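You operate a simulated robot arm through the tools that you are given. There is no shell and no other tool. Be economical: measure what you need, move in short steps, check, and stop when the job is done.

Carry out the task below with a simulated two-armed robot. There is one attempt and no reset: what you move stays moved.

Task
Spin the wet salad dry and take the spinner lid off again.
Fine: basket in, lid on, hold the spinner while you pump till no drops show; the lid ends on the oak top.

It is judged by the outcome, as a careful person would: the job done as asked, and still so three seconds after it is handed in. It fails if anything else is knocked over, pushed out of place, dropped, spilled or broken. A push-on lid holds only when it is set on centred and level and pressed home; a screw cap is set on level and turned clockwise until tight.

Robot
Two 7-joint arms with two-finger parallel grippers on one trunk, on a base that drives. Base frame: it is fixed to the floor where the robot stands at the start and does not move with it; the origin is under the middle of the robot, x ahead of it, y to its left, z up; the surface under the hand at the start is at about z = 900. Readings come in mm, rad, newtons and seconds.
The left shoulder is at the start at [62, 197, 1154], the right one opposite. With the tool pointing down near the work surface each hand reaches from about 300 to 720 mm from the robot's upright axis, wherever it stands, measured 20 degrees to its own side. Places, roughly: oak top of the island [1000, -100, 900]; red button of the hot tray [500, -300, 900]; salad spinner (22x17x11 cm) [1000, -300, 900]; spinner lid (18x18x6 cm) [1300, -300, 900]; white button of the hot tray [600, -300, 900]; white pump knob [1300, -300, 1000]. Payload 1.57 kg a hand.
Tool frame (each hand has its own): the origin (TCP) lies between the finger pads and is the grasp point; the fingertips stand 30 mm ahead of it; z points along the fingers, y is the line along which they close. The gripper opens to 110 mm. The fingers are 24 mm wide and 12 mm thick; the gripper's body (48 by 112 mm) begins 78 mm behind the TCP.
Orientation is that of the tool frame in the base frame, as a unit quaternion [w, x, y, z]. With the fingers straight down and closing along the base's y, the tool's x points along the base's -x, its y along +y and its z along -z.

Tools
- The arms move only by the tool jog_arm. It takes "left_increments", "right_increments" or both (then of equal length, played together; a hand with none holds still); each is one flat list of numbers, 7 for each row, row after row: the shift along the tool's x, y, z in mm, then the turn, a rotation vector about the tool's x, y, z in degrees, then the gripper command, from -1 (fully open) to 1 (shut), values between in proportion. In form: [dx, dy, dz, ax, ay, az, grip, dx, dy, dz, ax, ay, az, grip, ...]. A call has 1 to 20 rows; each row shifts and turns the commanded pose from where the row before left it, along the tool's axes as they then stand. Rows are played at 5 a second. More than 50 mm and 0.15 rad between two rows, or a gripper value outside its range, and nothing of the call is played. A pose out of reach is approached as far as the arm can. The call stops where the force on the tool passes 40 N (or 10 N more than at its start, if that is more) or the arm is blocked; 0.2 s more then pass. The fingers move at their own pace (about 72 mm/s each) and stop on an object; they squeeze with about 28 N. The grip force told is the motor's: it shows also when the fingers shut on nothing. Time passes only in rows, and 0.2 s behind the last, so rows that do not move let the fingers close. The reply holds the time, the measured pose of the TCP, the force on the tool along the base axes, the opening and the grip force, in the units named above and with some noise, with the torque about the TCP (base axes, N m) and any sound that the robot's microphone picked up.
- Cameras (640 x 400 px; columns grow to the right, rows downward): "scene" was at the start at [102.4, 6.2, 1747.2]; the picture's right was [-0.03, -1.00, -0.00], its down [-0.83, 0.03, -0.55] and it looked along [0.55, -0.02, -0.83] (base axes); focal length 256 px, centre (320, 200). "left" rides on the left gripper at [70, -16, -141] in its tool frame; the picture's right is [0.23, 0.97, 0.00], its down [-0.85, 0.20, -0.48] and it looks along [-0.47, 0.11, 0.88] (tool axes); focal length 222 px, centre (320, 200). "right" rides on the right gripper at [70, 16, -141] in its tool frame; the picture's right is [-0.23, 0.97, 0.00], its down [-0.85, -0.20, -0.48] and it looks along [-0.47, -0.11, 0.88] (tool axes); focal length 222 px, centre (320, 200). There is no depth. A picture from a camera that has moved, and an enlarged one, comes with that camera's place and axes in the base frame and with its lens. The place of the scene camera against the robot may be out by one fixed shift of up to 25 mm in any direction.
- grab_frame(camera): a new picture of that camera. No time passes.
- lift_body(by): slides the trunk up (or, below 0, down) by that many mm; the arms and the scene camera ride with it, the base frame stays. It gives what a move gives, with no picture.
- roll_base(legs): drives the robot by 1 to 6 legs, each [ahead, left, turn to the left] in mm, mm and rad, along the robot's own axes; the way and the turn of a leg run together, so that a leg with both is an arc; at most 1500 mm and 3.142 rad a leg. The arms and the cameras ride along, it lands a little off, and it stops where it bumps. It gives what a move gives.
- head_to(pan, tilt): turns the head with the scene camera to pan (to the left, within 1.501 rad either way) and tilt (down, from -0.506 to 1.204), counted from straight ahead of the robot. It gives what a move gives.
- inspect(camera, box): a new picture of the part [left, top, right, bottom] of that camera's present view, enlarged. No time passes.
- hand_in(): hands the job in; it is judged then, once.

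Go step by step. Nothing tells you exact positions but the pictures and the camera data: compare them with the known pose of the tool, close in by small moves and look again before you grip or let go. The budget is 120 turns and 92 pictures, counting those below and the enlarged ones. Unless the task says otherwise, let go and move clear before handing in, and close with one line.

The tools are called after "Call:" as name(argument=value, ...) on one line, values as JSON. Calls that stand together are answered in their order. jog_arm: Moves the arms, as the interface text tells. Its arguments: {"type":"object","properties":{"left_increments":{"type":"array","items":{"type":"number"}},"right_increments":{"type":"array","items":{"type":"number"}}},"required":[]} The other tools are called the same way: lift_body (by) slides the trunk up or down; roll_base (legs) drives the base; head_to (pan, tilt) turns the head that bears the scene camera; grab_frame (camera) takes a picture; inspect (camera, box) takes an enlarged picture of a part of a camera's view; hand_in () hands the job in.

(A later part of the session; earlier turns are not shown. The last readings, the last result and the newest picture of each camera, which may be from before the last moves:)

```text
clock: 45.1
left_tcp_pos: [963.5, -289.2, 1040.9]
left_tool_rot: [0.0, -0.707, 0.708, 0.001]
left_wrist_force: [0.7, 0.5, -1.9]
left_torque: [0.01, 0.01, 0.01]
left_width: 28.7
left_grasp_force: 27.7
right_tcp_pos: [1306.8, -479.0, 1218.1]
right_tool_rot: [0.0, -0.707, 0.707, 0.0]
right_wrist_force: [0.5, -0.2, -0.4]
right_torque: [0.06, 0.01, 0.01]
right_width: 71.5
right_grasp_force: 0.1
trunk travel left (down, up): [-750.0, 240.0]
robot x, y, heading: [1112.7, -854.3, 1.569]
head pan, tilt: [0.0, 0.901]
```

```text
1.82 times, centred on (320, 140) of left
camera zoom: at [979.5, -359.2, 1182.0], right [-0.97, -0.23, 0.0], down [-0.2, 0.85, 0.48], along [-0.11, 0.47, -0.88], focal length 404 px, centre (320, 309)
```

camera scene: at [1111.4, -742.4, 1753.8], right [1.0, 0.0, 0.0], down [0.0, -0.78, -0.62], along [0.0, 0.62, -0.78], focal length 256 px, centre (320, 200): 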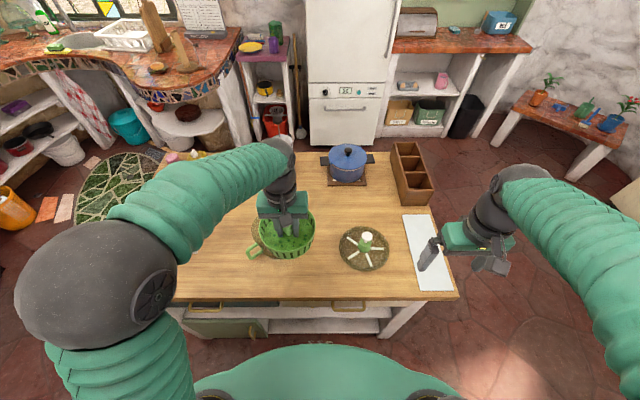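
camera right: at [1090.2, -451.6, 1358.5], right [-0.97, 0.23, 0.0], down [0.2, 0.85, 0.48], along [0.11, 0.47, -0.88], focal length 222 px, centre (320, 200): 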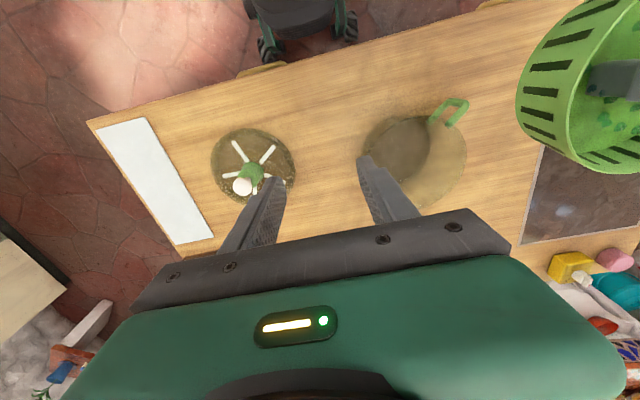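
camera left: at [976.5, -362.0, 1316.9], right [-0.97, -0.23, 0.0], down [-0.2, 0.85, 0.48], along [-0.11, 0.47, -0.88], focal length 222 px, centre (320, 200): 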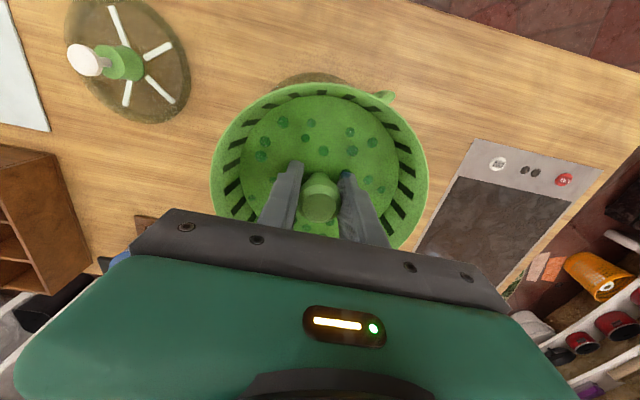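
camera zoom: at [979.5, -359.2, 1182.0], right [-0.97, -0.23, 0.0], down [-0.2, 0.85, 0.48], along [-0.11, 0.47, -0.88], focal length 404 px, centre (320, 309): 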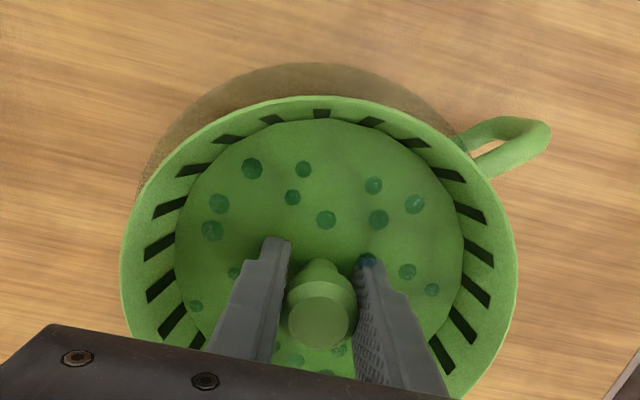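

Views agree the bowl centre is about (966,-283). I correct and lower gently until contact.

Call:
jog_arm(left_increments=[-6, -3, 0, 0, 0, 0, 1, 0, 0, 8, 0, 0, 0, 1, 0, 0, 8, 0, 0, 0, 1, 0, 0, 8, 0, 0, 0, 1, 0, 0, 0, 0, 0, 0, 1])

Call:
inspect(camera="scene", box=[220, 190, 340, 265])

Call:
inspect(camera="left", box=[180, 30, 460, 250])

```text
clock: 46.3
left_tcp_pos: [967.1, -282.7, 1018.5]
left_tool_rot: [0.0, -0.707, 0.707, 0.001]
left_wrist_force: [0.3, 0.4, -1.6]
left_torque: [0.01, -0.02, 0.01]
left_width: 28.8
left_grasp_force: 27.7
right_tcp_pos: [1305.3, -479.3, 1218.4]
right_tool_rot: [-0.001, -0.707, 0.708, 0.001]
right_wrist_force: [0.2, -0.3, -0.9]
right_torque: [0.0, 0.01, 0.02]
right_width: 71.6
right_grasp_force: 0.1
trunk travel left (down, up): [-750.0, 240.0]
robot x, y, heading: [1110.9, -855.7, 1.568]
head pan, tilt: [0.0, 0.901]
```

```text
5.33 times, centred on (280, 228) of scene
camera zoom: at [1110.6, -735.8, 1753.3], right [1.0, 0.0, 0.0], down [0.0, -0.79, -0.62], along [0.0, 0.62, -0.79], focal length 1368 px, centre (533, 53)
```

zoom: 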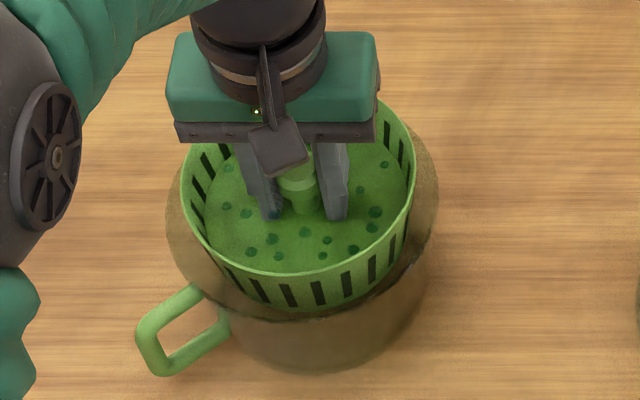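

```text
1.82 times, centred on (320, 140) of left
camera zoom: at [983.0, -353.0, 1158.6], right [-0.97, -0.23, 0.0], down [-0.2, 0.85, 0.48], along [-0.11, 0.47, -0.88], focal length 404 px, centre (320, 309)
```

zoom: 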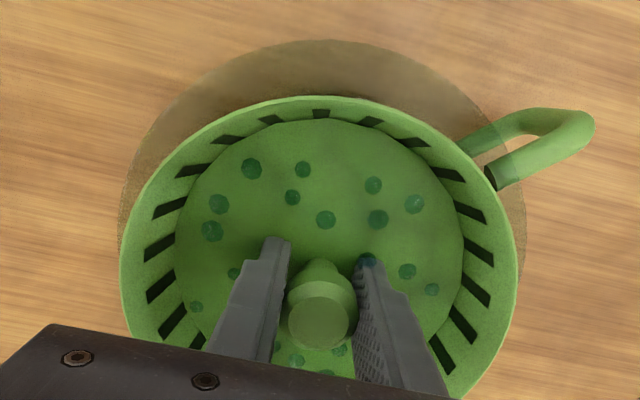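

Well centred. I continue down with small steps.

Call:
jog_arm(left_increments=[-1, 0, 8, 0, 0, 0, 1, 0, 0, 8, 0, 0, 0, 1, 0, 0, 8, 0, 0, 0, 1, 0, 0, 6, 0, 0, 0, 1, 0, 0, 6, 0, 0, 0, 1, 0, 0, 0, 0, 0, 0, 1])

Call:
inspect(camera="scene", box=[220, 190, 340, 265])

Call:
inspect(camera="left", box=[180, 0, 460, 220])

```text
clock: 47.7
left_tcp_pos: [966.3, -281.4, 981.0]
left_tool_rot: [-0.001, 0.707, -0.707, -0.001]
left_wrist_force: [-0.4, 0.4, -1.0]
left_torque: [-0.03, 0.01, 0.01]
left_width: 29.0
left_grasp_force: 27.7
right_tcp_pos: [1306.9, -479.6, 1217.7]
right_tool_rot: [0.0, -0.707, 0.707, 0.001]
right_wrist_force: [-0.6, 0.3, 0.2]
right_torque: [0.0, 0.0, 0.03]
right_width: 71.5
right_grasp_force: 0.0
trunk travel left (down, up): [-750.0, 240.0]
robot x, y, heading: [1109.7, -855.5, 1.565]
head pan, tilt: [0.0, 0.901]
```

```text
5.33 times, centred on (280, 228) of scene
camera zoom: at [1110.6, -736.1, 1753.4], right [1.0, 0.0, 0.0], down [0.0, -0.79, -0.62], along [0.0, 0.62, -0.79], focal length 1368 px, centre (533, 53)
```

zoom: 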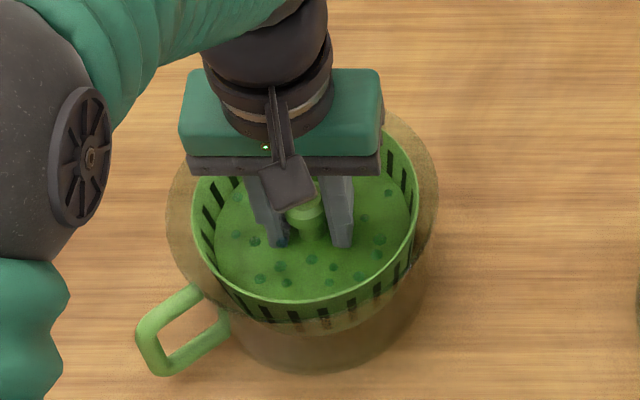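

```text
1.82 times, centred on (320, 110) of left
camera zoom: at [982.4, -351.8, 1122.8], right [-0.97, -0.23, 0.0], down [-0.2, 0.85, 0.48], along [-0.11, 0.47, -0.88], focal length 404 px, centre (320, 364)
```

zoom: 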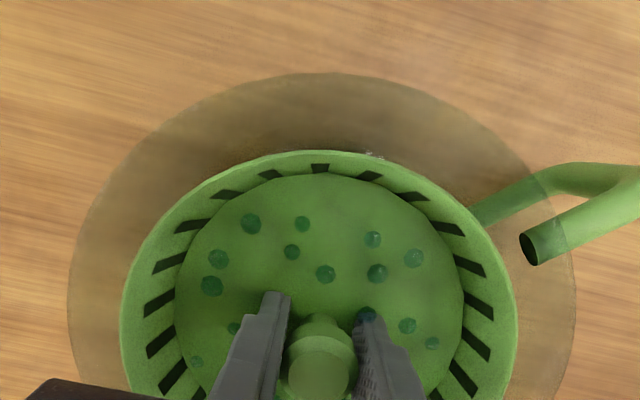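

Call:
jog_arm(left_increments=[0, 0, 4, 0, 0, 0, 1, 0, 0, 4, 0, 0, 0, 1, 0, 0, 4, 0, 0, 0, 1, 0, 0, 0, 0, 0, 0, 1])

```text
clock: 48.7
left_tcp_pos: [967.0, -282.5, 970.3]
left_tool_rot: [0.0, -0.707, 0.707, 0.0]
left_wrist_force: [-0.5, -2.1, -1.1]
left_torque: [0.01, 0.02, 0.02]
left_width: 28.8
left_grasp_force: 27.5
right_tcp_pos: [1307.5, -479.6, 1218.9]
right_tool_rot: [-0.001, -0.707, 0.707, 0.0]
right_wrist_force: [0.3, -0.9, -0.6]
right_torque: [-0.02, -0.05, -0.01]
right_width: 71.8
right_grasp_force: 0.1
trunk travel left (down, up): [-750.0, 240.0]
robot x, y, heading: [1109.9, -855.5, 1.566]
head pan, tilt: [0.0, 0.901]
```

Call:
jog_arm(left_increments=[1.5, 0, 3, 0, 0, 0, 1, 0, 0, 3, 0, 0, 0, 1, 0, 0, 0, 0, 0, 0, 1])

Call:
inspect(camera="scene", box=[220, 190, 340, 265])

Call:
inspect(camera="left", box=[180, 0, 460, 220])

```text
clock: 49.5
left_tcp_pos: [966.7, -282.4, 963.5]
left_tool_rot: [0.001, -0.707, 0.707, 0.001]
left_wrist_force: [-1.0, 0.8, -0.9]
left_torque: [0.0, 0.01, 0.02]
left_width: 29.0
left_grasp_force: 27.6
right_tcp_pos: [1306.7, -478.1, 1217.1]
right_tool_rot: [0.0, -0.706, 0.708, 0.001]
right_wrist_force: [-0.6, -0.2, -0.1]
right_torque: [0.02, -0.03, -0.01]
right_width: 71.4
right_grasp_force: 0.0
trunk travel left (down, up): [-750.0, 240.0]
robot x, y, heading: [1110.2, -860.4, 1.574]
head pan, tilt: [0.0, 0.901]
```

```text
5.33 times, centred on (280, 228) of scene
camera zoom: at [1110.7, -736.0, 1753.4], right [1.0, 0.0, 0.0], down [0.0, -0.79, -0.62], along [0.0, 0.62, -0.79], focal length 1368 px, centre (533, 53)
```

zoom: 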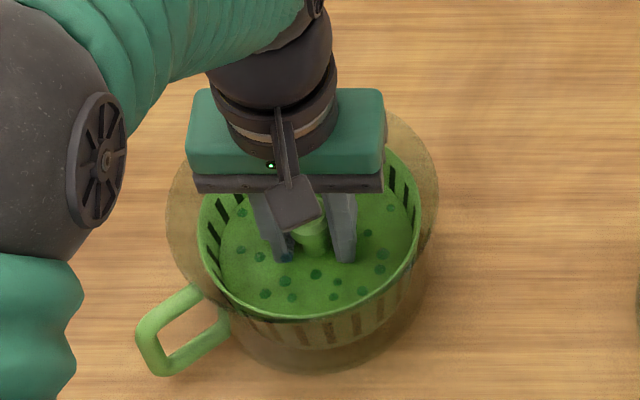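

```text
1.82 times, centred on (320, 110) of left
camera zoom: at [982.8, -352.5, 1104.8], right [-0.97, -0.23, 0.0], down [-0.2, 0.85, 0.48], along [-0.11, 0.47, -0.88], focal length 404 px, centre (320, 364)
```

zoom: 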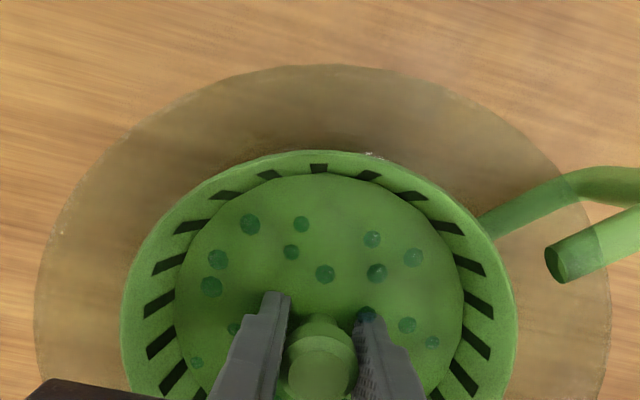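

Call:
jog_arm(left_increments=[0, 0, 3, 0, 0, 0, 1, 0, 0, 3, 0, 0, 0, 1, 0, 0, 3, 0, 0, 0, 1, 0, 0, 0, 0, 0, 0, 1])

```text
clock: 50.5
left_tcp_pos: [967.3, -281.3, 957.3]
left_tool_rot: [-0.002, 0.707, -0.707, -0.002]
left_wrist_force: [-1.4, 1.5, 22.6]
left_torque: [0.11, -0.03, -0.19]
left_width: 29.1
left_grasp_force: 27.9
right_tcp_pos: [1306.7, -481.0, 1218.3]
right_tool_rot: [0.0, -0.706, 0.708, 0.002]
right_wrist_force: [-0.2, 0.2, 0.3]
right_torque: [-0.01, 0.02, 0.02]
right_width: 71.7
right_grasp_force: 0.1
trunk travel left (down, up): [-750.0, 240.0]
robot x, y, heading: [1110.0, -856.7, 1.568]
head pan, tilt: [0.0, 0.901]
```

It has bottomed out (22 N). I ease off, release and rise.

Call:
jog_arm(left_increments=[0, 0, -2, 0, 0, 0, 1, 0, 0, 0, 0, 0, 0, -0.1, 0, 0, 0, 0, 0, 0, -0.1, 0, 0, -20, 0, 0, 0, -0.1, 0, 0, -30, 0, 0, 0, -0.1, 0, 0, -40, 0, 0, 0, -0.1, 0, 0, -40, 0, 0, 0, -0.1, 0, 0, -40, 0, 0, 0, -0.1, 0, 0, 0, 0, 0, 0, -0.1])

Call:
grab_frame(camera="left")

Call:
inspect(camera="scene", box=[220, 190, 340, 265])

```text
clock: 52.5
left_tcp_pos: [964.9, -284.2, 1126.9]
left_tool_rot: [0.0, -0.707, 0.707, 0.001]
left_wrist_force: [-0.3, -0.6, 0.2]
left_torque: [-0.04, 0.03, -0.03]
left_width: 60.3
left_grasp_force: 0.1
right_tcp_pos: [1306.6, -478.9, 1217.5]
right_tool_rot: [0.0, -0.707, 0.708, 0.0]
right_wrist_force: [1.1, 0.5, -0.1]
right_torque: [0.01, 0.0, 0.03]
right_width: 71.4
right_grasp_force: 0.0
trunk travel left (down, up): [-750.0, 240.0]
robot x, y, heading: [1114.8, -855.2, 1.569]
head pan, tilt: [0.0, 0.901]
```

```text
51 pictures are left
camera left: at [980.0, -352.9, 1267.2], right [-0.97, -0.23, 0.0], down [-0.2, 0.85, 0.48], along [-0.11, 0.47, -0.88], focal length 222 px, centre (320, 200)
```

left: 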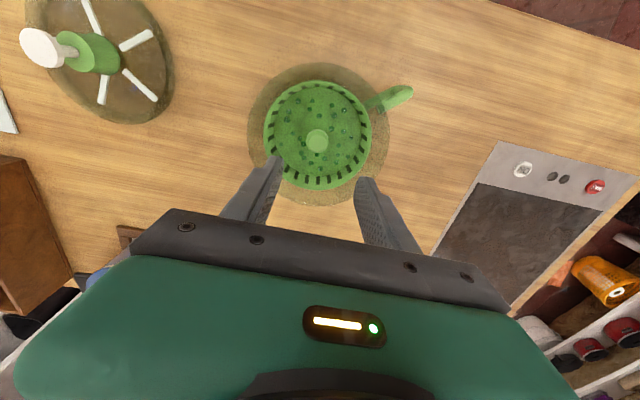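

```text
5.33 times, centred on (280, 228) of scene
camera zoom: at [1110.7, -736.2, 1753.4], right [1.0, 0.0, 0.0], down [0.0, -0.79, -0.62], along [0.0, 0.62, -0.79], focal length 1368 px, centre (533, 53)
```

zoom: 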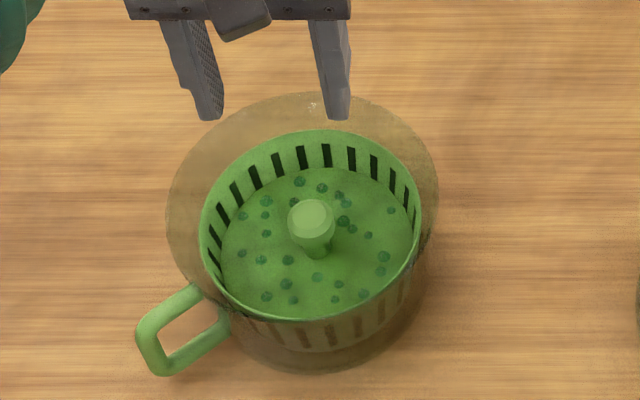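

The basket is seated level. Left hand withdraws to the left; the right hand goes above the lid hub for a look.

Call:
jog_arm(left_increments=[0, 0, -15, 0, 0, 0, -0.1, 30, 30, 0, 0, 0, 0, -0.1, 35, 35, 0, 0, 0, 0, -0.1, 35, 35, 0, 0, 0, 0, -0.1, 35, 35, 0, 0, 0, 0, -0.1, 0, 0, 0, 0, 0, 0, -0.1], right_increments=[-40, 10, 20, 0, 0, 0, -0.3, -40, 10, 20, 0, 0, 0, -0.3, -40, 10, 20, 0, 0, 0, -0.3, -38, 10, 20, 0, 0, 0, -0.3, 0, 0, 15, 0, 0, 0, -0.3, 0, 0, 0, 0, 0, 0, -0.3])

Call:
grab_frame(camera="right")

```text
clock: 53.9
left_tcp_pos: [831.6, -417.4, 1142.5]
left_tool_rot: [0.0, 0.707, -0.707, -0.001]
left_wrist_force: [0.0, 0.0, -0.4]
left_torque: [0.03, -0.03, -0.03]
left_width: 60.6
left_grasp_force: 0.2
right_tcp_pos: [1266.4, -321.3, 1120.2]
right_tool_rot: [0.0, -0.706, 0.708, 0.002]
right_wrist_force: [0.2, -0.4, 0.0]
right_torque: [0.0, -0.06, -0.01]
right_width: 71.5
right_grasp_force: 0.1
trunk travel left (down, up): [-750.0, 240.0]
robot x, y, heading: [1113.9, -855.2, 1.573]
head pan, tilt: [0.0, 0.901]
```

```text
49 pictures are left
camera right: at [1248.9, -391.5, 1263.9], right [-0.97, 0.23, 0.0], down [0.2, 0.85, 0.48], along [0.11, 0.47, -0.88], focal length 222 px, centre (320, 200)
```

right: 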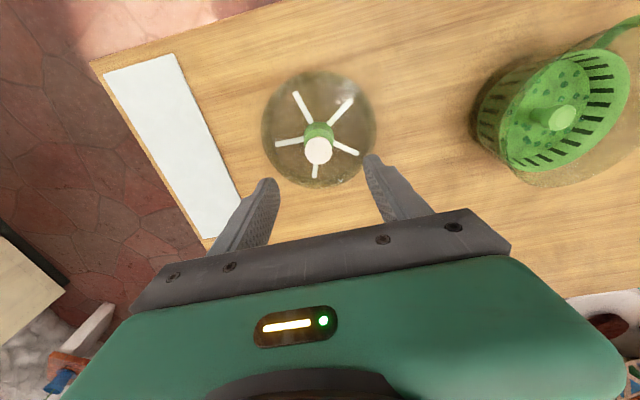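

Lid axis ≈ (1268.5,-312). I align and lower to around the knob, then check.

Call:
jog_arm(right_increments=[-9, -2, 20, 0, 0, 0, -0.3, 0, 0, 30, 0, 0, 0, -0.3, 0, 0, 25, 0, 0, 0, -0.3, 0, 0, 0, 0, 0, 0, -0.3])

Call:
inspect(camera="right", box=[180, 30, 460, 250])

Call:
inspect(camera="scene", box=[310, 190, 430, 265])

```text
clock: 54.9
left_tcp_pos: [831.7, -416.6, 1142.6]
left_tool_rot: [-0.001, 0.707, -0.707, -0.001]
left_wrist_force: [0.7, 0.8, 0.0]
left_torque: [0.03, 0.04, -0.01]
left_width: 60.5
left_grasp_force: 0.1
right_tcp_pos: [1269.5, -313.1, 1045.9]
right_tool_rot: [0.0, -0.706, 0.708, 0.0]
right_wrist_force: [0.6, -0.1, -0.4]
right_torque: [0.0, -0.01, 0.01]
right_width: 71.6
right_grasp_force: 0.1
trunk travel left (down, up): [-750.0, 240.0]
robot x, y, heading: [1112.8, -854.9, 1.569]
head pan, tilt: [0.0, 0.901]
```

```text
1.82 times, centred on (320, 140) of right
camera zoom: at [1251.0, -383.4, 1188.6], right [-0.97, 0.23, 0.0], down [0.2, 0.85, 0.48], along [0.11, 0.47, -0.88], focal length 404 px, centre (320, 309)
```

zoom: 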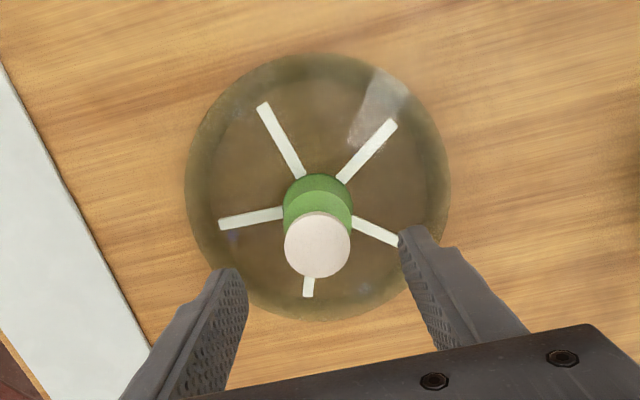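

```text
5.33 times, centred on (370, 228) of scene
camera zoom: at [1109.6, -735.9, 1753.4], right [1.0, 0.0, 0.0], down [0.0, -0.79, -0.62], along [0.0, 0.62, -0.79], focal length 1368 px, centre (53, 53)
```

zoom: 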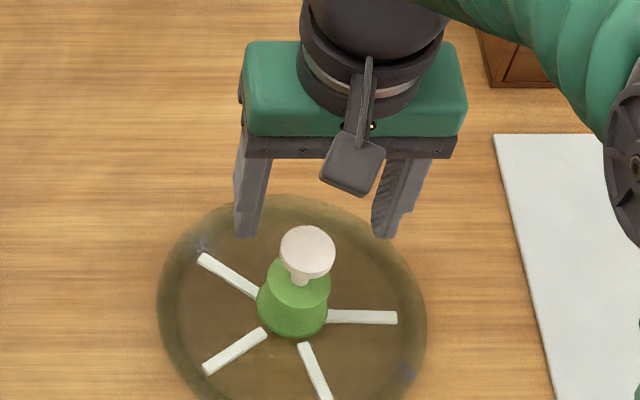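

Aligned. I lower gently around the hub.

Call:
jog_arm(right_increments=[0, 0, 30, 0, 0, 0, -0.3, 0, 0, 30, 0, 0, 0, -0.3, 0, 0, 20, 0, 0, 0, -0.3, 0, 0, 6, 0, 0, 0, -0.3, 0, 0, 4, 0, 0, 0, -0.3, 0, 0, 0, 0, 0, 0, -0.3])

Call:
inspect(camera="scene", box=[310, 190, 430, 265])

```text
clock: 56.3
left_tcp_pos: [831.8, -416.0, 1143.6]
left_tool_rot: [-0.001, 0.707, -0.707, -0.001]
left_wrist_force: [0.3, -0.1, -0.1]
left_torque: [0.0, 0.02, 0.05]
left_width: 60.5
left_grasp_force: 0.0
right_tcp_pos: [1268.8, -312.4, 957.6]
right_tool_rot: [0.001, -0.707, 0.708, 0.0]
right_wrist_force: [-0.4, -0.1, -0.8]
right_torque: [-0.01, -0.03, 0.01]
right_width: 71.5
right_grasp_force: 0.2
trunk travel left (down, up): [-750.0, 240.0]
robot x, y, heading: [1108.0, -856.0, 1.569]
head pan, tilt: [0.0, 0.901]
```

```text
5.33 times, centred on (370, 228) of scene
camera zoom: at [1109.7, -735.9, 1753.4], right [1.0, 0.0, 0.0], down [0.0, -0.79, -0.62], along [0.0, 0.62, -0.79], focal length 1368 px, centre (53, 53)
```

zoom: 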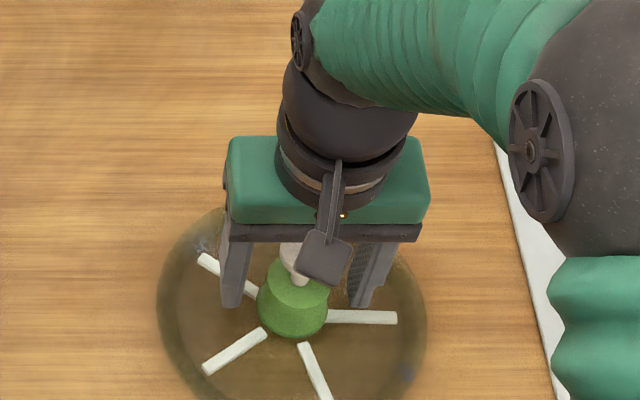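

Call:
jog_arm(right_increments=[0, 0, 4, 0, 0, 0, -0.3, 0, 0, 4, 0, 0, 0, -0.3, 0, 0, 3, 0, 0, 0, -0.3, 0, 0, 3, 0, 0, 0, -0.3, 0, 0, 0, 0, 0, 0, -0.3])

Call:
inspect(camera="right", box=[180, 30, 460, 250])

```text
clock: 57.5
left_tcp_pos: [831.9, -420.5, 1144.9]
left_tool_rot: [-0.001, 0.707, -0.707, -0.001]
left_wrist_force: [0.6, 0.2, 0.0]
left_torque: [-0.04, 0.02, -0.06]
left_width: 60.6
left_grasp_force: 0.1
right_tcp_pos: [1268.1, -313.1, 946.3]
right_tool_rot: [0.003, -0.706, 0.708, 0.002]
right_wrist_force: [4.1, 1.4, 26.6]
right_torque: [-0.2, -0.16, 0.13]
right_width: 71.6
right_grasp_force: 0.0
trunk travel left (down, up): [-750.0, 240.0]
robot x, y, heading: [1112.0, -853.0, 1.568]
head pan, tilt: [0.0, 0.901]
```

```text
1.82 times, centred on (320, 140) of right
camera zoom: at [1251.2, -383.9, 1087.5], right [-0.97, 0.23, 0.0], down [0.2, 0.85, 0.48], along [0.11, 0.47, -0.87], focal length 404 px, centre (320, 309)
```

zoom: 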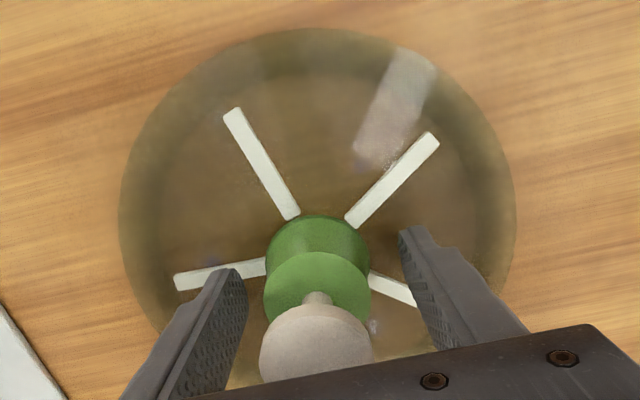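

Fingertips touched the rib. I ease up 4 mm, close on the hub and test-lift.

Call:
jog_arm(right_increments=[0, 0, -4, 0, 0, 0, -0.3, 0, 0, 0, 0, 0, 0, 1, 0, 0, 0, 0, 0, 0, 1, 0, 0, 0, 0, 0, 0, 1, 0, 0, 0, 0, 0, 0, 1, 0, 0, -3, 0, 0, 0, 1, 0, 0, -4, 0, 0, 0, 1, 0, 0, -5, 0, 0, 0, 1, 0, 0, 0, 0, 0, 0, 1])

Call:
inspect(camera="right", box=[180, 30, 460, 250])

```text
clock: 59.5
left_tcp_pos: [831.9, -416.4, 1141.1]
left_tool_rot: [0.0, 0.707, -0.707, 0.001]
left_wrist_force: [-0.2, 0.3, 0.7]
left_torque: [-0.02, 0.0, 0.01]
left_width: 60.5
left_grasp_force: 0.0
right_tcp_pos: [1268.7, -313.0, 958.1]
right_tool_rot: [0.0, -0.707, 0.708, 0.0]
right_wrist_force: [-0.4, 0.1, -1.3]
right_torque: [0.0, 0.04, 0.01]
right_width: 40.2
right_grasp_force: 27.9
trunk travel left (down, up): [-750.0, 240.0]
robot x, y, heading: [1110.0, -854.0, 1.571]
head pan, tilt: [0.0, 0.901]
```

```text
1.82 times, centred on (320, 140) of right
camera zoom: at [1251.2, -381.9, 1100.5], right [-0.97, 0.23, 0.0], down [0.2, 0.86, 0.48], along [0.11, 0.47, -0.88], focal length 404 px, centre (320, 309)
```

zoom: 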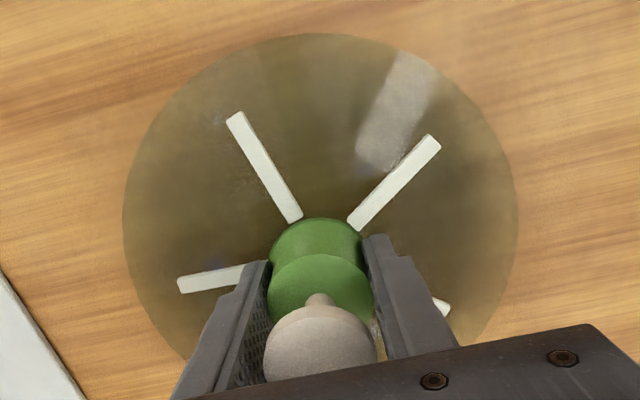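

The lid is held (40 mm). I lift it slowly, pull the left hand further away, and carry the lid over the bowl.

Call:
jog_arm(right_increments=[0, 0, -12, 0, 0, 0, 1, 0, 0, -15, 0, 0, 0, 1, 0, 0, -20, 0, 0, 0, 1, 0, 0, -20, 0, 0, 0, 1, 0, 0, -20, 0, 0, 0, 1, 0, 0, -20, 0, 0, 0, 1, 0, 0, -20, 0, 0, 0, 1, 0, 0, -20, 0, 0, 0, 1, 0, 20, 0, 0, 0, 0, 1, -3, 30, 0, 0, 0, 0, 1, -4, 35, 0, 0, 0, 0, 1, -4, 35, 0, 0, 0, 0, 1, -4, 35, 0, 0, 0, 0, 1, -4, 35, 0, 0, 0, 0, 1, -4, 35, 0, 0, 0, 0, 1, -4, 35, 0, 0, 0, 0, 1, -2, 30, 0, 0, 0, 0, 1, 0, 12, 0, 0, 0, 0, 1, 0, 0, 0, 0, 0, 0, 1], left_increments=[20, 25, 0, 0, 0, 0, -0.1, 20, 25, 0, 0, 0, 0, -0.1, 0, 0, 0, 0, 0, 0, -0.1, 0, 0, 0, 0, 0, 0, -0.1, 0, 0, 0, 0, 0, 0, -0.1, 0, 0, 0, 0, 0, 0, -0.1, 0, 0, 0, 0, 0, 0, -0.1, 0, 0, 0, 0, 0, 0, -0.1, 0, 0, 0, 0, 0, 0, -0.1, 0, 0, 0, 0, 0, 0, -0.1, 0, 0, 0, 0, 0, 0, -0.1, 0, 0, 0, 0, 0, 0, -0.1, 0, 0, 0, 0, 0, 0, -0.1, 0, 0, 0, 0, 0, 0, -0.1, 0, 0, 0, 0, 0, 0, -0.1, 0, 0, 0, 0, 0, 0, -0.1, 0, 0, 0, 0, 0, 0, -0.1, 0, 0, 0, 0, 0, 0, -0.1, 0, 0, 0, 0, 0, 0, -0.1])

Call:
grab_frame(camera="right")

Call:
inspect(camera="scene", box=[200, 170, 360, 270])

```text
clock: 63.7
left_tcp_pos: [781.7, -459.4, 1141.3]
left_tool_rot: [0.001, -0.707, 0.707, 0.0]
left_wrist_force: [0.1, -0.3, -0.1]
left_torque: [-0.01, 0.0, 0.01]
left_width: 60.7
left_grasp_force: 0.0
right_tcp_pos: [988.2, -266.1, 1117.3]
right_tool_rot: [0.003, -0.69, 0.724, 0.012]
right_wrist_force: [0.2, 0.5, -1.8]
right_torque: [0.03, -0.02, 0.0]
right_width: 40.0
right_grasp_force: 27.7
trunk travel left (down, up): [-750.0, 240.0]
robot x, y, heading: [1109.3, -854.5, 1.57]
head pan, tilt: [0.0, 0.901]
stopped in row 19 (right hand): the arm was blocked; the commanded pose is now the measured one
```

```text
43 pictures are left
camera right: at [968.5, -337.4, 1258.4], right [-0.96, 0.27, 0.02], down [0.25, 0.83, 0.49], along [0.12, 0.48, -0.87], focal length 222 px, centre (320, 200)
```

right: 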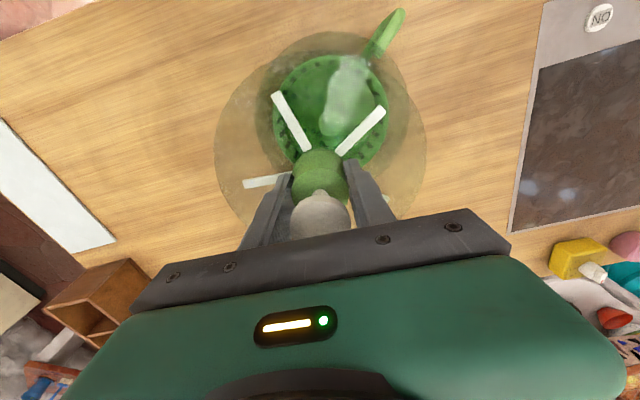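

```text
4.00 times, centred on (280, 220) of scene
camera zoom: at [1107.4, -735.7, 1750.5], right [1.0, 0.0, 0.0], down [0.0, -0.79, -0.62], along [0.0, 0.62, -0.79], focal length 1026 px, centre (480, 120)
```

zoom: 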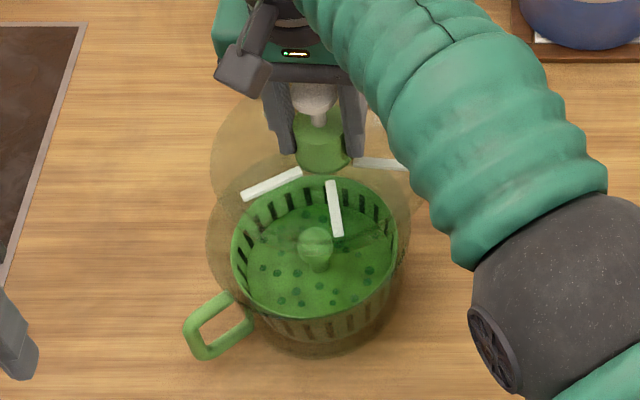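

The right arm ran out of reach across the body. I shift the base 140 mm left (toward -x) so the bowl is straight ahead.

Call:
roll_base(legs=[[0, 140, 0]])

Call:
jog_arm(right_increments=[6, -35, 0, 0, 0, 0, 1, 6, -35, 0, 0, 0, 0, 1, 5, -30, 0, 0, 0, 0, 1, 0, 0, 0, 0, 0, 0, 1])

```text
clock: 65.0
left_tcp_pos: [666.6, -459.5, 1151.9]
left_tool_rot: [-0.005, -0.707, 0.708, 0.008]
left_wrist_force: [1.8, 0.6, 0.1]
left_torque: [-0.02, 0.15, 0.0]
left_width: 60.4
left_grasp_force: 0.1
right_tcp_pos: [874.5, -263.9, 1126.7]
right_tool_rot: [-0.005, -0.689, 0.724, 0.019]
right_wrist_force: [1.7, -0.2, -1.2]
right_torque: [0.06, 0.13, -0.03]
right_width: 39.4
right_grasp_force: 28.4
trunk travel left (down, up): [-750.0, 240.0]
robot x, y, heading: [974.0, -855.9, 1.567]
head pan, tilt: [0.0, 0.901]
```

```text
clock: 66.0
left_tcp_pos: [639.4, -459.6, 1143.2]
left_tool_rot: [0.003, -0.707, 0.707, 0.0]
left_wrist_force: [0.2, -0.2, -0.5]
left_torque: [0.0, -0.02, 0.0]
left_width: 60.3
left_grasp_force: 0.0
right_tcp_pos: [946.1, -286.8, 1120.9]
right_tool_rot: [0.005, -0.689, 0.724, 0.014]
right_wrist_force: [0.3, 0.2, -1.8]
right_torque: [0.04, -0.04, 0.02]
right_width: 40.0
right_grasp_force: 28.1
trunk travel left (down, up): [-750.0, 240.0]
robot x, y, heading: [974.4, -852.7, 1.569]
head pan, tilt: [0.0, 0.901]
```

Reachable now. I re-level the tool (it had tilted ~1.6°) and position over the bowl axis.

Call:
jog_arm(right_increments=[0, -10, 0, 0.38, 0.75, -1.4, 1, -3, -10, 0, 0.38, 0.76, -1.4, 1, 0, 0, 0, 0, 0, 0, 1, 0, 0, 0, 0, 0, 0, 1])

Call:
grab_frame(camera="right")

Call:
inspect(camera="scene", box=[240, 170, 400, 270])

```text
clock: 67.0
left_tcp_pos: [631.7, -461.5, 1141.3]
left_tool_rot: [0.006, -0.706, 0.709, -0.001]
left_wrist_force: [-1.5, -0.7, 0.1]
left_torque: [0.01, -0.04, 0.01]
left_width: 60.6
left_grasp_force: 0.0
right_tcp_pos: [958.7, -286.9, 1120.5]
right_tool_rot: [-0.002, 0.707, -0.707, 0.004]
right_wrist_force: [-0.7, -0.2, -1.0]
right_torque: [-0.02, -0.06, -0.02]
right_width: 39.8
right_grasp_force: 28.2
trunk travel left (down, up): [-750.0, 240.0]
robot x, y, heading: [975.7, -858.1, 1.57]
head pan, tilt: [0.0, 0.901]
```

```text
41 pictures are left
camera right: at [939.0, -356.3, 1262.6], right [-0.97, 0.23, -0.01], down [0.2, 0.86, 0.48], along [0.12, 0.46, -0.88], focal length 222 px, centre (320, 200)
```

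right: 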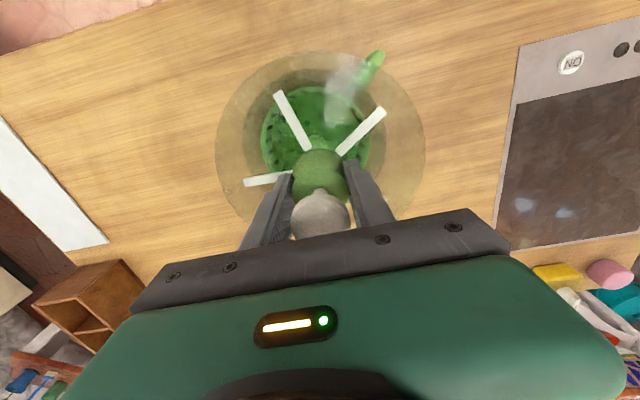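

```text
4.00 times, centred on (320, 220) of scene
camera zoom: at [956.1, -736.0, 1753.3], right [1.0, 0.0, 0.01], down [0.01, -0.79, -0.62], along [0.01, 0.62, -0.79], focal length 1026 px, centre (320, 120)
```

zoom: 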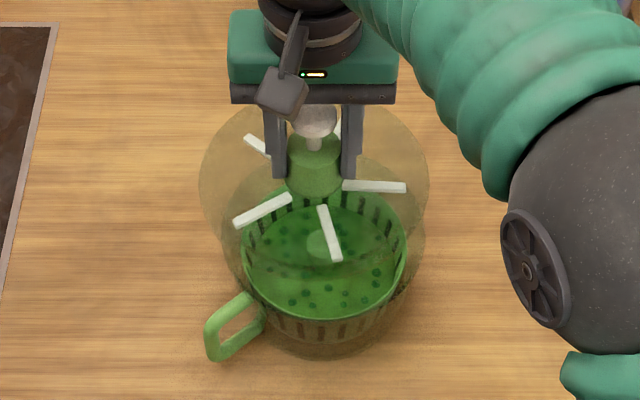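

Call:
jog_arm(right_increments=[0, 0, 0, 0, 0, 0, 1, 0, 0, 0, 0, 0, 0, 1, 0, 0, 0, 0, 0, 0, 1])

```text
clock: 67.8
left_tcp_pos: [637.5, -460.5, 1142.9]
left_tool_rot: [0.003, -0.707, 0.707, 0.0]
left_wrist_force: [0.2, 0.1, -0.1]
left_torque: [-0.02, -0.04, -0.02]
left_width: 60.1
left_grasp_force: 0.0
right_tcp_pos: [963.0, -286.4, 1119.7]
right_tool_rot: [0.001, -0.706, 0.708, -0.002]
right_wrist_force: [-0.6, -1.1, -1.8]
right_torque: [0.0, -0.03, -0.01]
right_width: 39.8
right_grasp_force: 28.4
trunk travel left (down, up): [-750.0, 240.0]
robot x, y, heading: [968.8, -853.5, 1.575]
head pan, tilt: [0.0, 0.901]
```

Call:
jog_arm(right_increments=[-3, -3, 12, 0, 0, 0, 1, 0, 0, 12, 0, 0, 0, 1, 0, 0, 12, 0, 0, 0, 1, 0, 0, 6, 0, 0, 0, 1, 0, 0, 0, 0, 0, 0, 1, 0, 0, 0, 0, 0, 0, 1])

Call:
inspect(camera="right", box=[180, 0, 460, 220])

Call:
inspect(camera="scene", box=[260, 190, 380, 265])

```text
clock: 69.2
left_tcp_pos: [646.8, -461.1, 1145.3]
left_tool_rot: [0.001, -0.705, 0.709, 0.001]
left_wrist_force: [0.3, 0.1, -0.2]
left_torque: [0.0, -0.02, -0.01]
left_width: 60.5
left_grasp_force: 0.1
right_tcp_pos: [975.1, -283.9, 1078.6]
right_tool_rot: [-0.002, -0.707, 0.707, -0.001]
right_wrist_force: [0.3, 0.4, -1.5]
right_torque: [-0.01, -0.04, -0.01]
right_width: 39.9
right_grasp_force: 27.9
trunk travel left (down, up): [-750.0, 240.0]
robot x, y, heading: [975.0, -859.0, 1.573]
head pan, tilt: [0.0, 0.901]
```

```text
1.82 times, centred on (320, 110) of right
camera zoom: at [957.4, -353.5, 1221.2], right [-0.97, 0.23, 0.0], down [0.2, 0.86, 0.48], along [0.11, 0.46, -0.88], focal length 404 px, centre (320, 364)
```

zoom: 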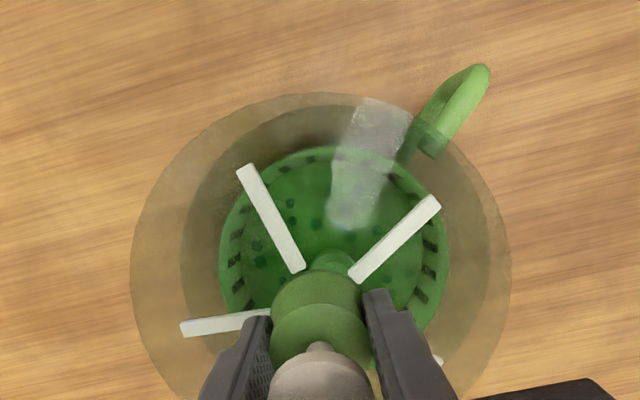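

```text
5.33 times, centred on (320, 228) of scene
camera zoom: at [975.5, -736.0, 1753.4], right [1.0, 0.0, 0.0], down [0.0, -0.79, -0.62], along [0.0, 0.62, -0.79], focal length 1368 px, centre (320, 53)
```

zoom: 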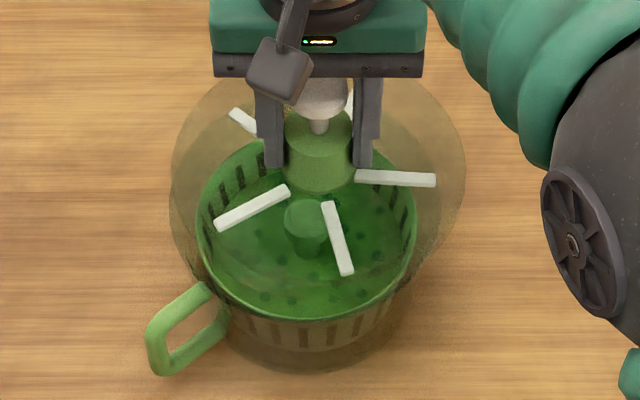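

The readings are drifting sideways; I wait and check whether the base has settled.

Call:
jog_arm(right_increments=[0, 0, 0, 0, 0, 0, 1, 0, 0, 0, 0, 0, 0, 1, 0, 0, 0, 0, 0, 0, 1, 0, 0, 0, 0, 0, 0, 1, 0, 0, 0, 0, 0, 0, 1])

Call:
jog_arm(right_increments=[0, 0, 0, 0, 0, 0, 1, 0, 0, 0, 0, 0, 0, 1, 0, 0, 0, 0, 0, 0, 1, 0, 0, 0, 0, 0, 0, 1, 0, 0, 0, 0, 0, 0, 1])

```text
clock: 70.4
left_tcp_pos: [642.2, -461.2, 1145.1]
left_tool_rot: [0.001, -0.707, 0.708, 0.0]
left_wrist_force: [0.4, -0.5, 0.0]
left_torque: [0.04, 0.01, -0.01]
left_width: 60.4
left_grasp_force: 0.0
right_tcp_pos: [972.2, -284.1, 1078.5]
right_tool_rot: [0.0, -0.707, 0.708, -0.001]
right_wrist_force: [-0.5, 0.3, -2.1]
right_torque: [-0.02, -0.03, 0.03]
right_width: 39.8
right_grasp_force: 27.9
trunk travel left (down, up): [-750.0, 240.0]
robot x, y, heading: [970.2, -855.8, 1.572]
head pan, tilt: [0.0, 0.901]
```

```text
clock: 71.6
left_tcp_pos: [643.5, -461.2, 1142.8]
left_tool_rot: [0.001, -0.706, 0.708, 0.0]
left_wrist_force: [-1.1, -0.9, 0.8]
left_torque: [0.0, -0.02, 0.02]
left_width: 60.6
left_grasp_force: 0.0
right_tcp_pos: [971.2, -282.6, 1078.0]
right_tool_rot: [0.0, -0.706, 0.708, 0.0]
right_wrist_force: [0.5, -0.6, -1.2]
right_torque: [0.0, 0.0, 0.04]
right_width: 39.6
right_grasp_force: 28.2
trunk travel left (down, up): [-750.0, 240.0]
robot x, y, heading: [972.2, -855.6, 1.571]
head pan, tilt: [0.0, 0.901]
```

Settled at (971,-283). I correct 5 mm and look again.

Call:
jog_arm(right_increments=[0, 5, 10, 0, 0, 0, 1, 0, 0, 5, 0, 0, 0, 1, 0, 0, 0, 0, 0, 0, 1, 0, 0, 0, 0, 0, 0, 1])

Call:
inspect(camera="right", box=[180, 0, 460, 220])

Call:
inspect(camera="scene", box=[260, 190, 380, 265])

```text
clock: 72.6
left_tcp_pos: [643.0, -461.2, 1144.8]
left_tool_rot: [0.002, -0.707, 0.708, 0.001]
left_wrist_force: [0.5, 0.0, 0.1]
left_torque: [0.0, -0.01, 0.04]
left_width: 60.5
left_grasp_force: 0.1
right_tcp_pos: [967.7, -283.4, 1065.1]
right_tool_rot: [0.0, -0.707, 0.708, -0.001]
right_wrist_force: [-0.6, 0.5, -1.7]
right_torque: [0.02, -0.02, -0.02]
right_width: 39.8
right_grasp_force: 27.7
trunk travel left (down, up): [-750.0, 240.0]
robot x, y, heading: [975.9, -857.0, 1.572]
head pan, tilt: [0.0, 0.901]
```

```text
1.82 times, centred on (320, 110) of right
camera zoom: at [949.6, -352.8, 1206.5], right [-0.97, 0.23, 0.0], down [0.2, 0.86, 0.48], along [0.11, 0.46, -0.88], focal length 404 px, centre (320, 364)
```

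zoom: 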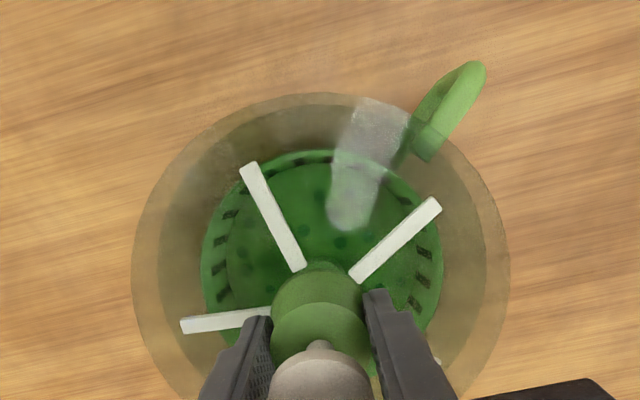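

```text
5.33 times, centred on (320, 228) of scene
camera zoom: at [971.2, -735.6, 1753.3], right [1.0, 0.0, 0.0], down [0.0, -0.79, -0.62], along [0.0, 0.62, -0.79], focal length 1368 px, centre (320, 53)
```

zoom: 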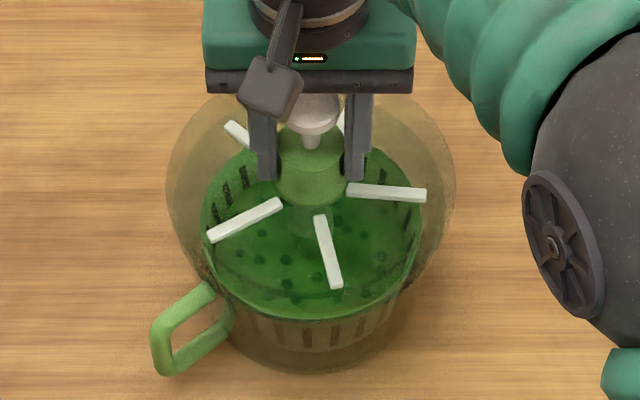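

Concentric in both views. I lower in small steps until the lid meets the rim.

Call:
jog_arm(right_increments=[0, 1, 3, 0, 0, 0, 1, 0, 0, 3, 0, 0, 0, 1, 0, 0, 3, 0, 0, 0, 1, 0, 0, 2, 0, 0, 0, 1, 0, 0, 2, 0, 0, 0, 1, 0, 0, 0, 0, 0, 0, 1])

```text
clock: 74.0
left_tcp_pos: [642.9, -461.5, 1143.8]
left_tool_rot: [0.002, -0.707, 0.707, 0.0]
left_wrist_force: [0.6, -0.4, 0.3]
left_torque: [-0.02, -0.01, 0.0]
left_width: 60.5
left_grasp_force: 0.0
right_tcp_pos: [966.5, -282.8, 1050.6]
right_tool_rot: [-0.001, -0.707, 0.707, -0.001]
right_wrist_force: [0.0, 0.8, -1.6]
right_torque: [0.0, 0.0, 0.01]
right_width: 39.8
right_grasp_force: 27.8
trunk travel left (down, up): [-750.0, 240.0]
robot x, y, heading: [972.9, -856.5, 1.572]
head pan, tilt: [0.0, 0.901]
```

Call:
jog_arm(right_increments=[0, 0, 2, 0, 0, 0, 1, 0, 0, 2, 0, 0, 0, 1, 0, 0, 2, 0, 0, 0, 1, 0, 0, 2, 0, 0, 0, 1, 0, 0, 0, 0, 0, 0, 1])

Call:
inspect(camera="scene", box=[260, 190, 380, 265])

```text
clock: 75.2
left_tcp_pos: [642.8, -462.1, 1145.2]
left_tool_rot: [0.002, -0.706, 0.708, 0.002]
left_wrist_force: [-0.1, 0.6, -0.6]
left_torque: [0.01, 0.0, -0.02]
left_width: 60.6
left_grasp_force: 0.0
right_tcp_pos: [965.7, -282.9, 1044.2]
right_tool_rot: [0.001, -0.706, 0.708, 0.0]
right_wrist_force: [-2.4, 4.4, 19.1]
right_torque: [0.15, -0.33, 0.16]
right_width: 39.8
right_grasp_force: 28.2
trunk travel left (down, up): [-750.0, 240.0]
robot x, y, heading: [969.5, -857.7, 1.573]
head pan, tilt: [0.0, 0.901]
```

```text
5.33 times, centred on (320, 228) of scene
camera zoom: at [970.1, -739.1, 1753.8], right [1.0, 0.0, 0.0], down [0.0, -0.78, -0.62], along [0.0, 0.62, -0.78], focal length 1368 px, centre (320, 53)
```

zoom: 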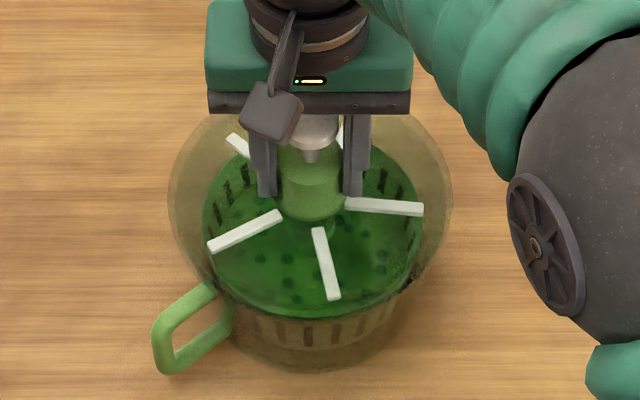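

Contact at z≈1045. I press on further to seat it.

Call:
jog_arm(right_increments=[0, 0, 2, 0, 0, 0, 1, 0, 0, 1, 0, 0, 0, 1, 0, 0, 1, 0, 0, 0, 1, 0, 0, 1, 0, 0, 0, 1, 0, 0, 0, 0, 0, 0, 1])

Call:
inspect(camera="right", box=[180, 0, 460, 220])

```text
clock: 76.1
left_tcp_pos: [643.5, -463.2, 1146.3]
left_tool_rot: [0.002, -0.706, 0.708, 0.002]
left_wrist_force: [-0.6, 0.2, 0.4]
left_torque: [0.04, 0.01, -0.04]
left_width: 60.7
left_grasp_force: 0.2
right_tcp_pos: [966.4, -282.9, 1043.7]
right_tool_rot: [0.0, -0.706, 0.708, 0.003]
right_wrist_force: [-2.0, -4.5, 18.4]
right_torque: [-0.79, -0.8, -0.13]
right_width: 39.3
right_grasp_force: 28.3
trunk travel left (down, up): [-750.0, 240.0]
robot x, y, heading: [977.1, -855.7, 1.57]
head pan, tilt: [0.0, 0.901]
stopped in row 4 (right hand): the force on the tool passed its limit at 42 N (the readings are from after the stop); the commanded pose is now the measured one
```

```text
1.82 times, centred on (320, 110) of right
camera zoom: at [949.4, -354.0, 1185.5], right [-0.97, 0.23, 0.0], down [0.2, 0.85, 0.48], along [0.11, 0.47, -0.88], focal length 404 px, centre (320, 364)
```

zoom: 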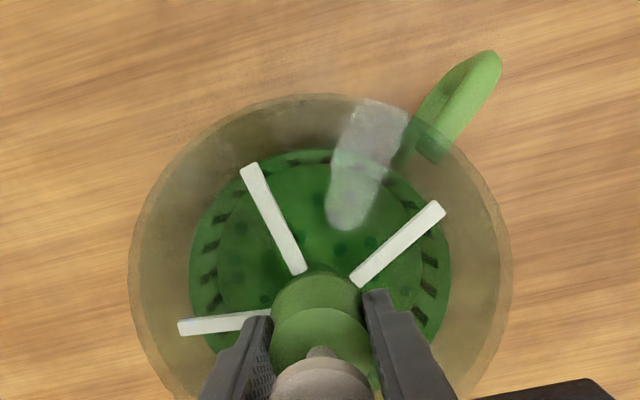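

Force hit 42 N without a click; the lid seems level. I release and look whether it is fully home.

Call:
jog_arm(right_increments=[0, 0, 0, 0, 0, 0, -0.3, 0, 0, 0, 0, 0, 0, -0.3, 0, 0, -20, 0, 0, 0, -0.3, 0, 0, -30, 0, 0, 0, -0.3, 0, 0, -40, 0, 0, 0, -0.3, 0, 0, -40, 0, 0, 0, -0.3, 20, -40, 0, 0, 0, 0, -0.3, 20, -40, 0, 0, 0, 0, -0.3, 0, 0, 0, 0, 0, 0, -0.3])

Call:
inspect(camera="scene", box=[260, 190, 380, 265])

Call:
grab_frame(camera="left")

```text
clock: 78.1
left_tcp_pos: [645.8, -459.6, 1144.0]
left_tool_rot: [0.001, -0.706, 0.708, 0.001]
left_wrist_force: [-0.3, 0.3, 0.8]
left_torque: [0.0, 0.03, 0.0]
left_width: 60.5
left_grasp_force: 0.1
right_tcp_pos: [1050.0, -320.8, 1171.2]
right_tool_rot: [0.001, -0.706, 0.708, 0.003]
right_wrist_force: [-0.6, -0.3, -0.1]
right_torque: [-0.01, 0.0, 0.02]
right_width: 71.3
right_grasp_force: 0.1
trunk travel left (down, up): [-750.0, 240.0]
robot x, y, heading: [970.9, -857.7, 1.571]
head pan, tilt: [0.0, 0.901]
```

```text
5.33 times, centred on (320, 228) of scene
camera zoom: at [973.6, -736.0, 1753.3], right [1.0, 0.0, 0.0], down [0.0, -0.79, -0.62], along [0.0, 0.62, -0.79], focal length 1368 px, centre (320, 53)
```

zoom: 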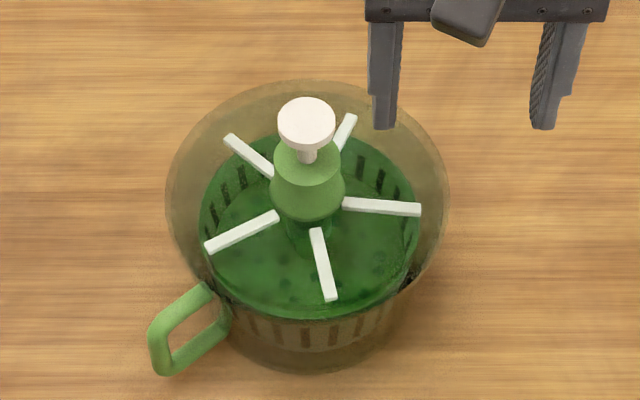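

```text
32 pictures are left
camera left: at [660.8, -530.3, 1285.1], right [-0.97, -0.22, 0.0], down [-0.2, 0.85, 0.48], along [-0.11, 0.47, -0.88], focal length 222 px, centre (320, 200)
```

left: 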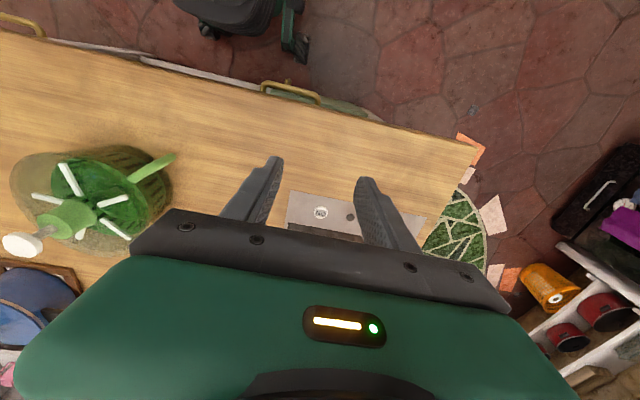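

The lid sits level. Next the left hand will hold the handle (about (880,-357), z 940–985): I yaw and lean the wrist so it stays clear of the lid.

Call:
jog_arm(left_increments=[0, 0, 0, 0, 0, 8.25, -0.1, 0, 0, 0, 0, 0, 8.25, -0.1, 0, 0, 0, 0, 0, 8.25, -0.1, 0, 0, 0, 0, 0, 8.25, -0.1, 0, 0, 0, 0, 0, 8.25, -0.1, 0, 0, 0, 0, 0, 8.25, -0.1, 0, 0, 0, 0, -7.5, 0, -0.1, 0, 0, 0, 0, -7.5, 0, -0.1, 0, 0, 0, 0, -7.5, 0, -0.1, 0, 0, 0, 0, -7.5, 0, -0.1, 0, 0, 0, 0, 0, 0, -0.1, 0, 0, 0, 0, 0, 0, -0.1])

```text
clock: 80.7
left_tcp_pos: [644.3, -461.1, 1144.0]
left_tool_rot: [0.243, -0.334, 0.906, 0.092]
left_wrist_force: [0.6, -0.1, -0.5]
left_torque: [-0.02, -0.02, 0.02]
left_width: 60.5
left_grasp_force: 0.0
right_tcp_pos: [1049.5, -320.3, 1171.3]
right_tool_rot: [0.0, -0.706, 0.708, 0.002]
right_wrist_force: [-0.7, 1.1, -0.2]
right_torque: [0.0, 0.01, 0.02]
right_width: 71.5
right_grasp_force: 0.1
trunk travel left (down, up): [-750.0, 240.0]
robot x, y, heading: [970.9, -859.6, 1.57]
head pan, tilt: [0.0, 0.901]
```

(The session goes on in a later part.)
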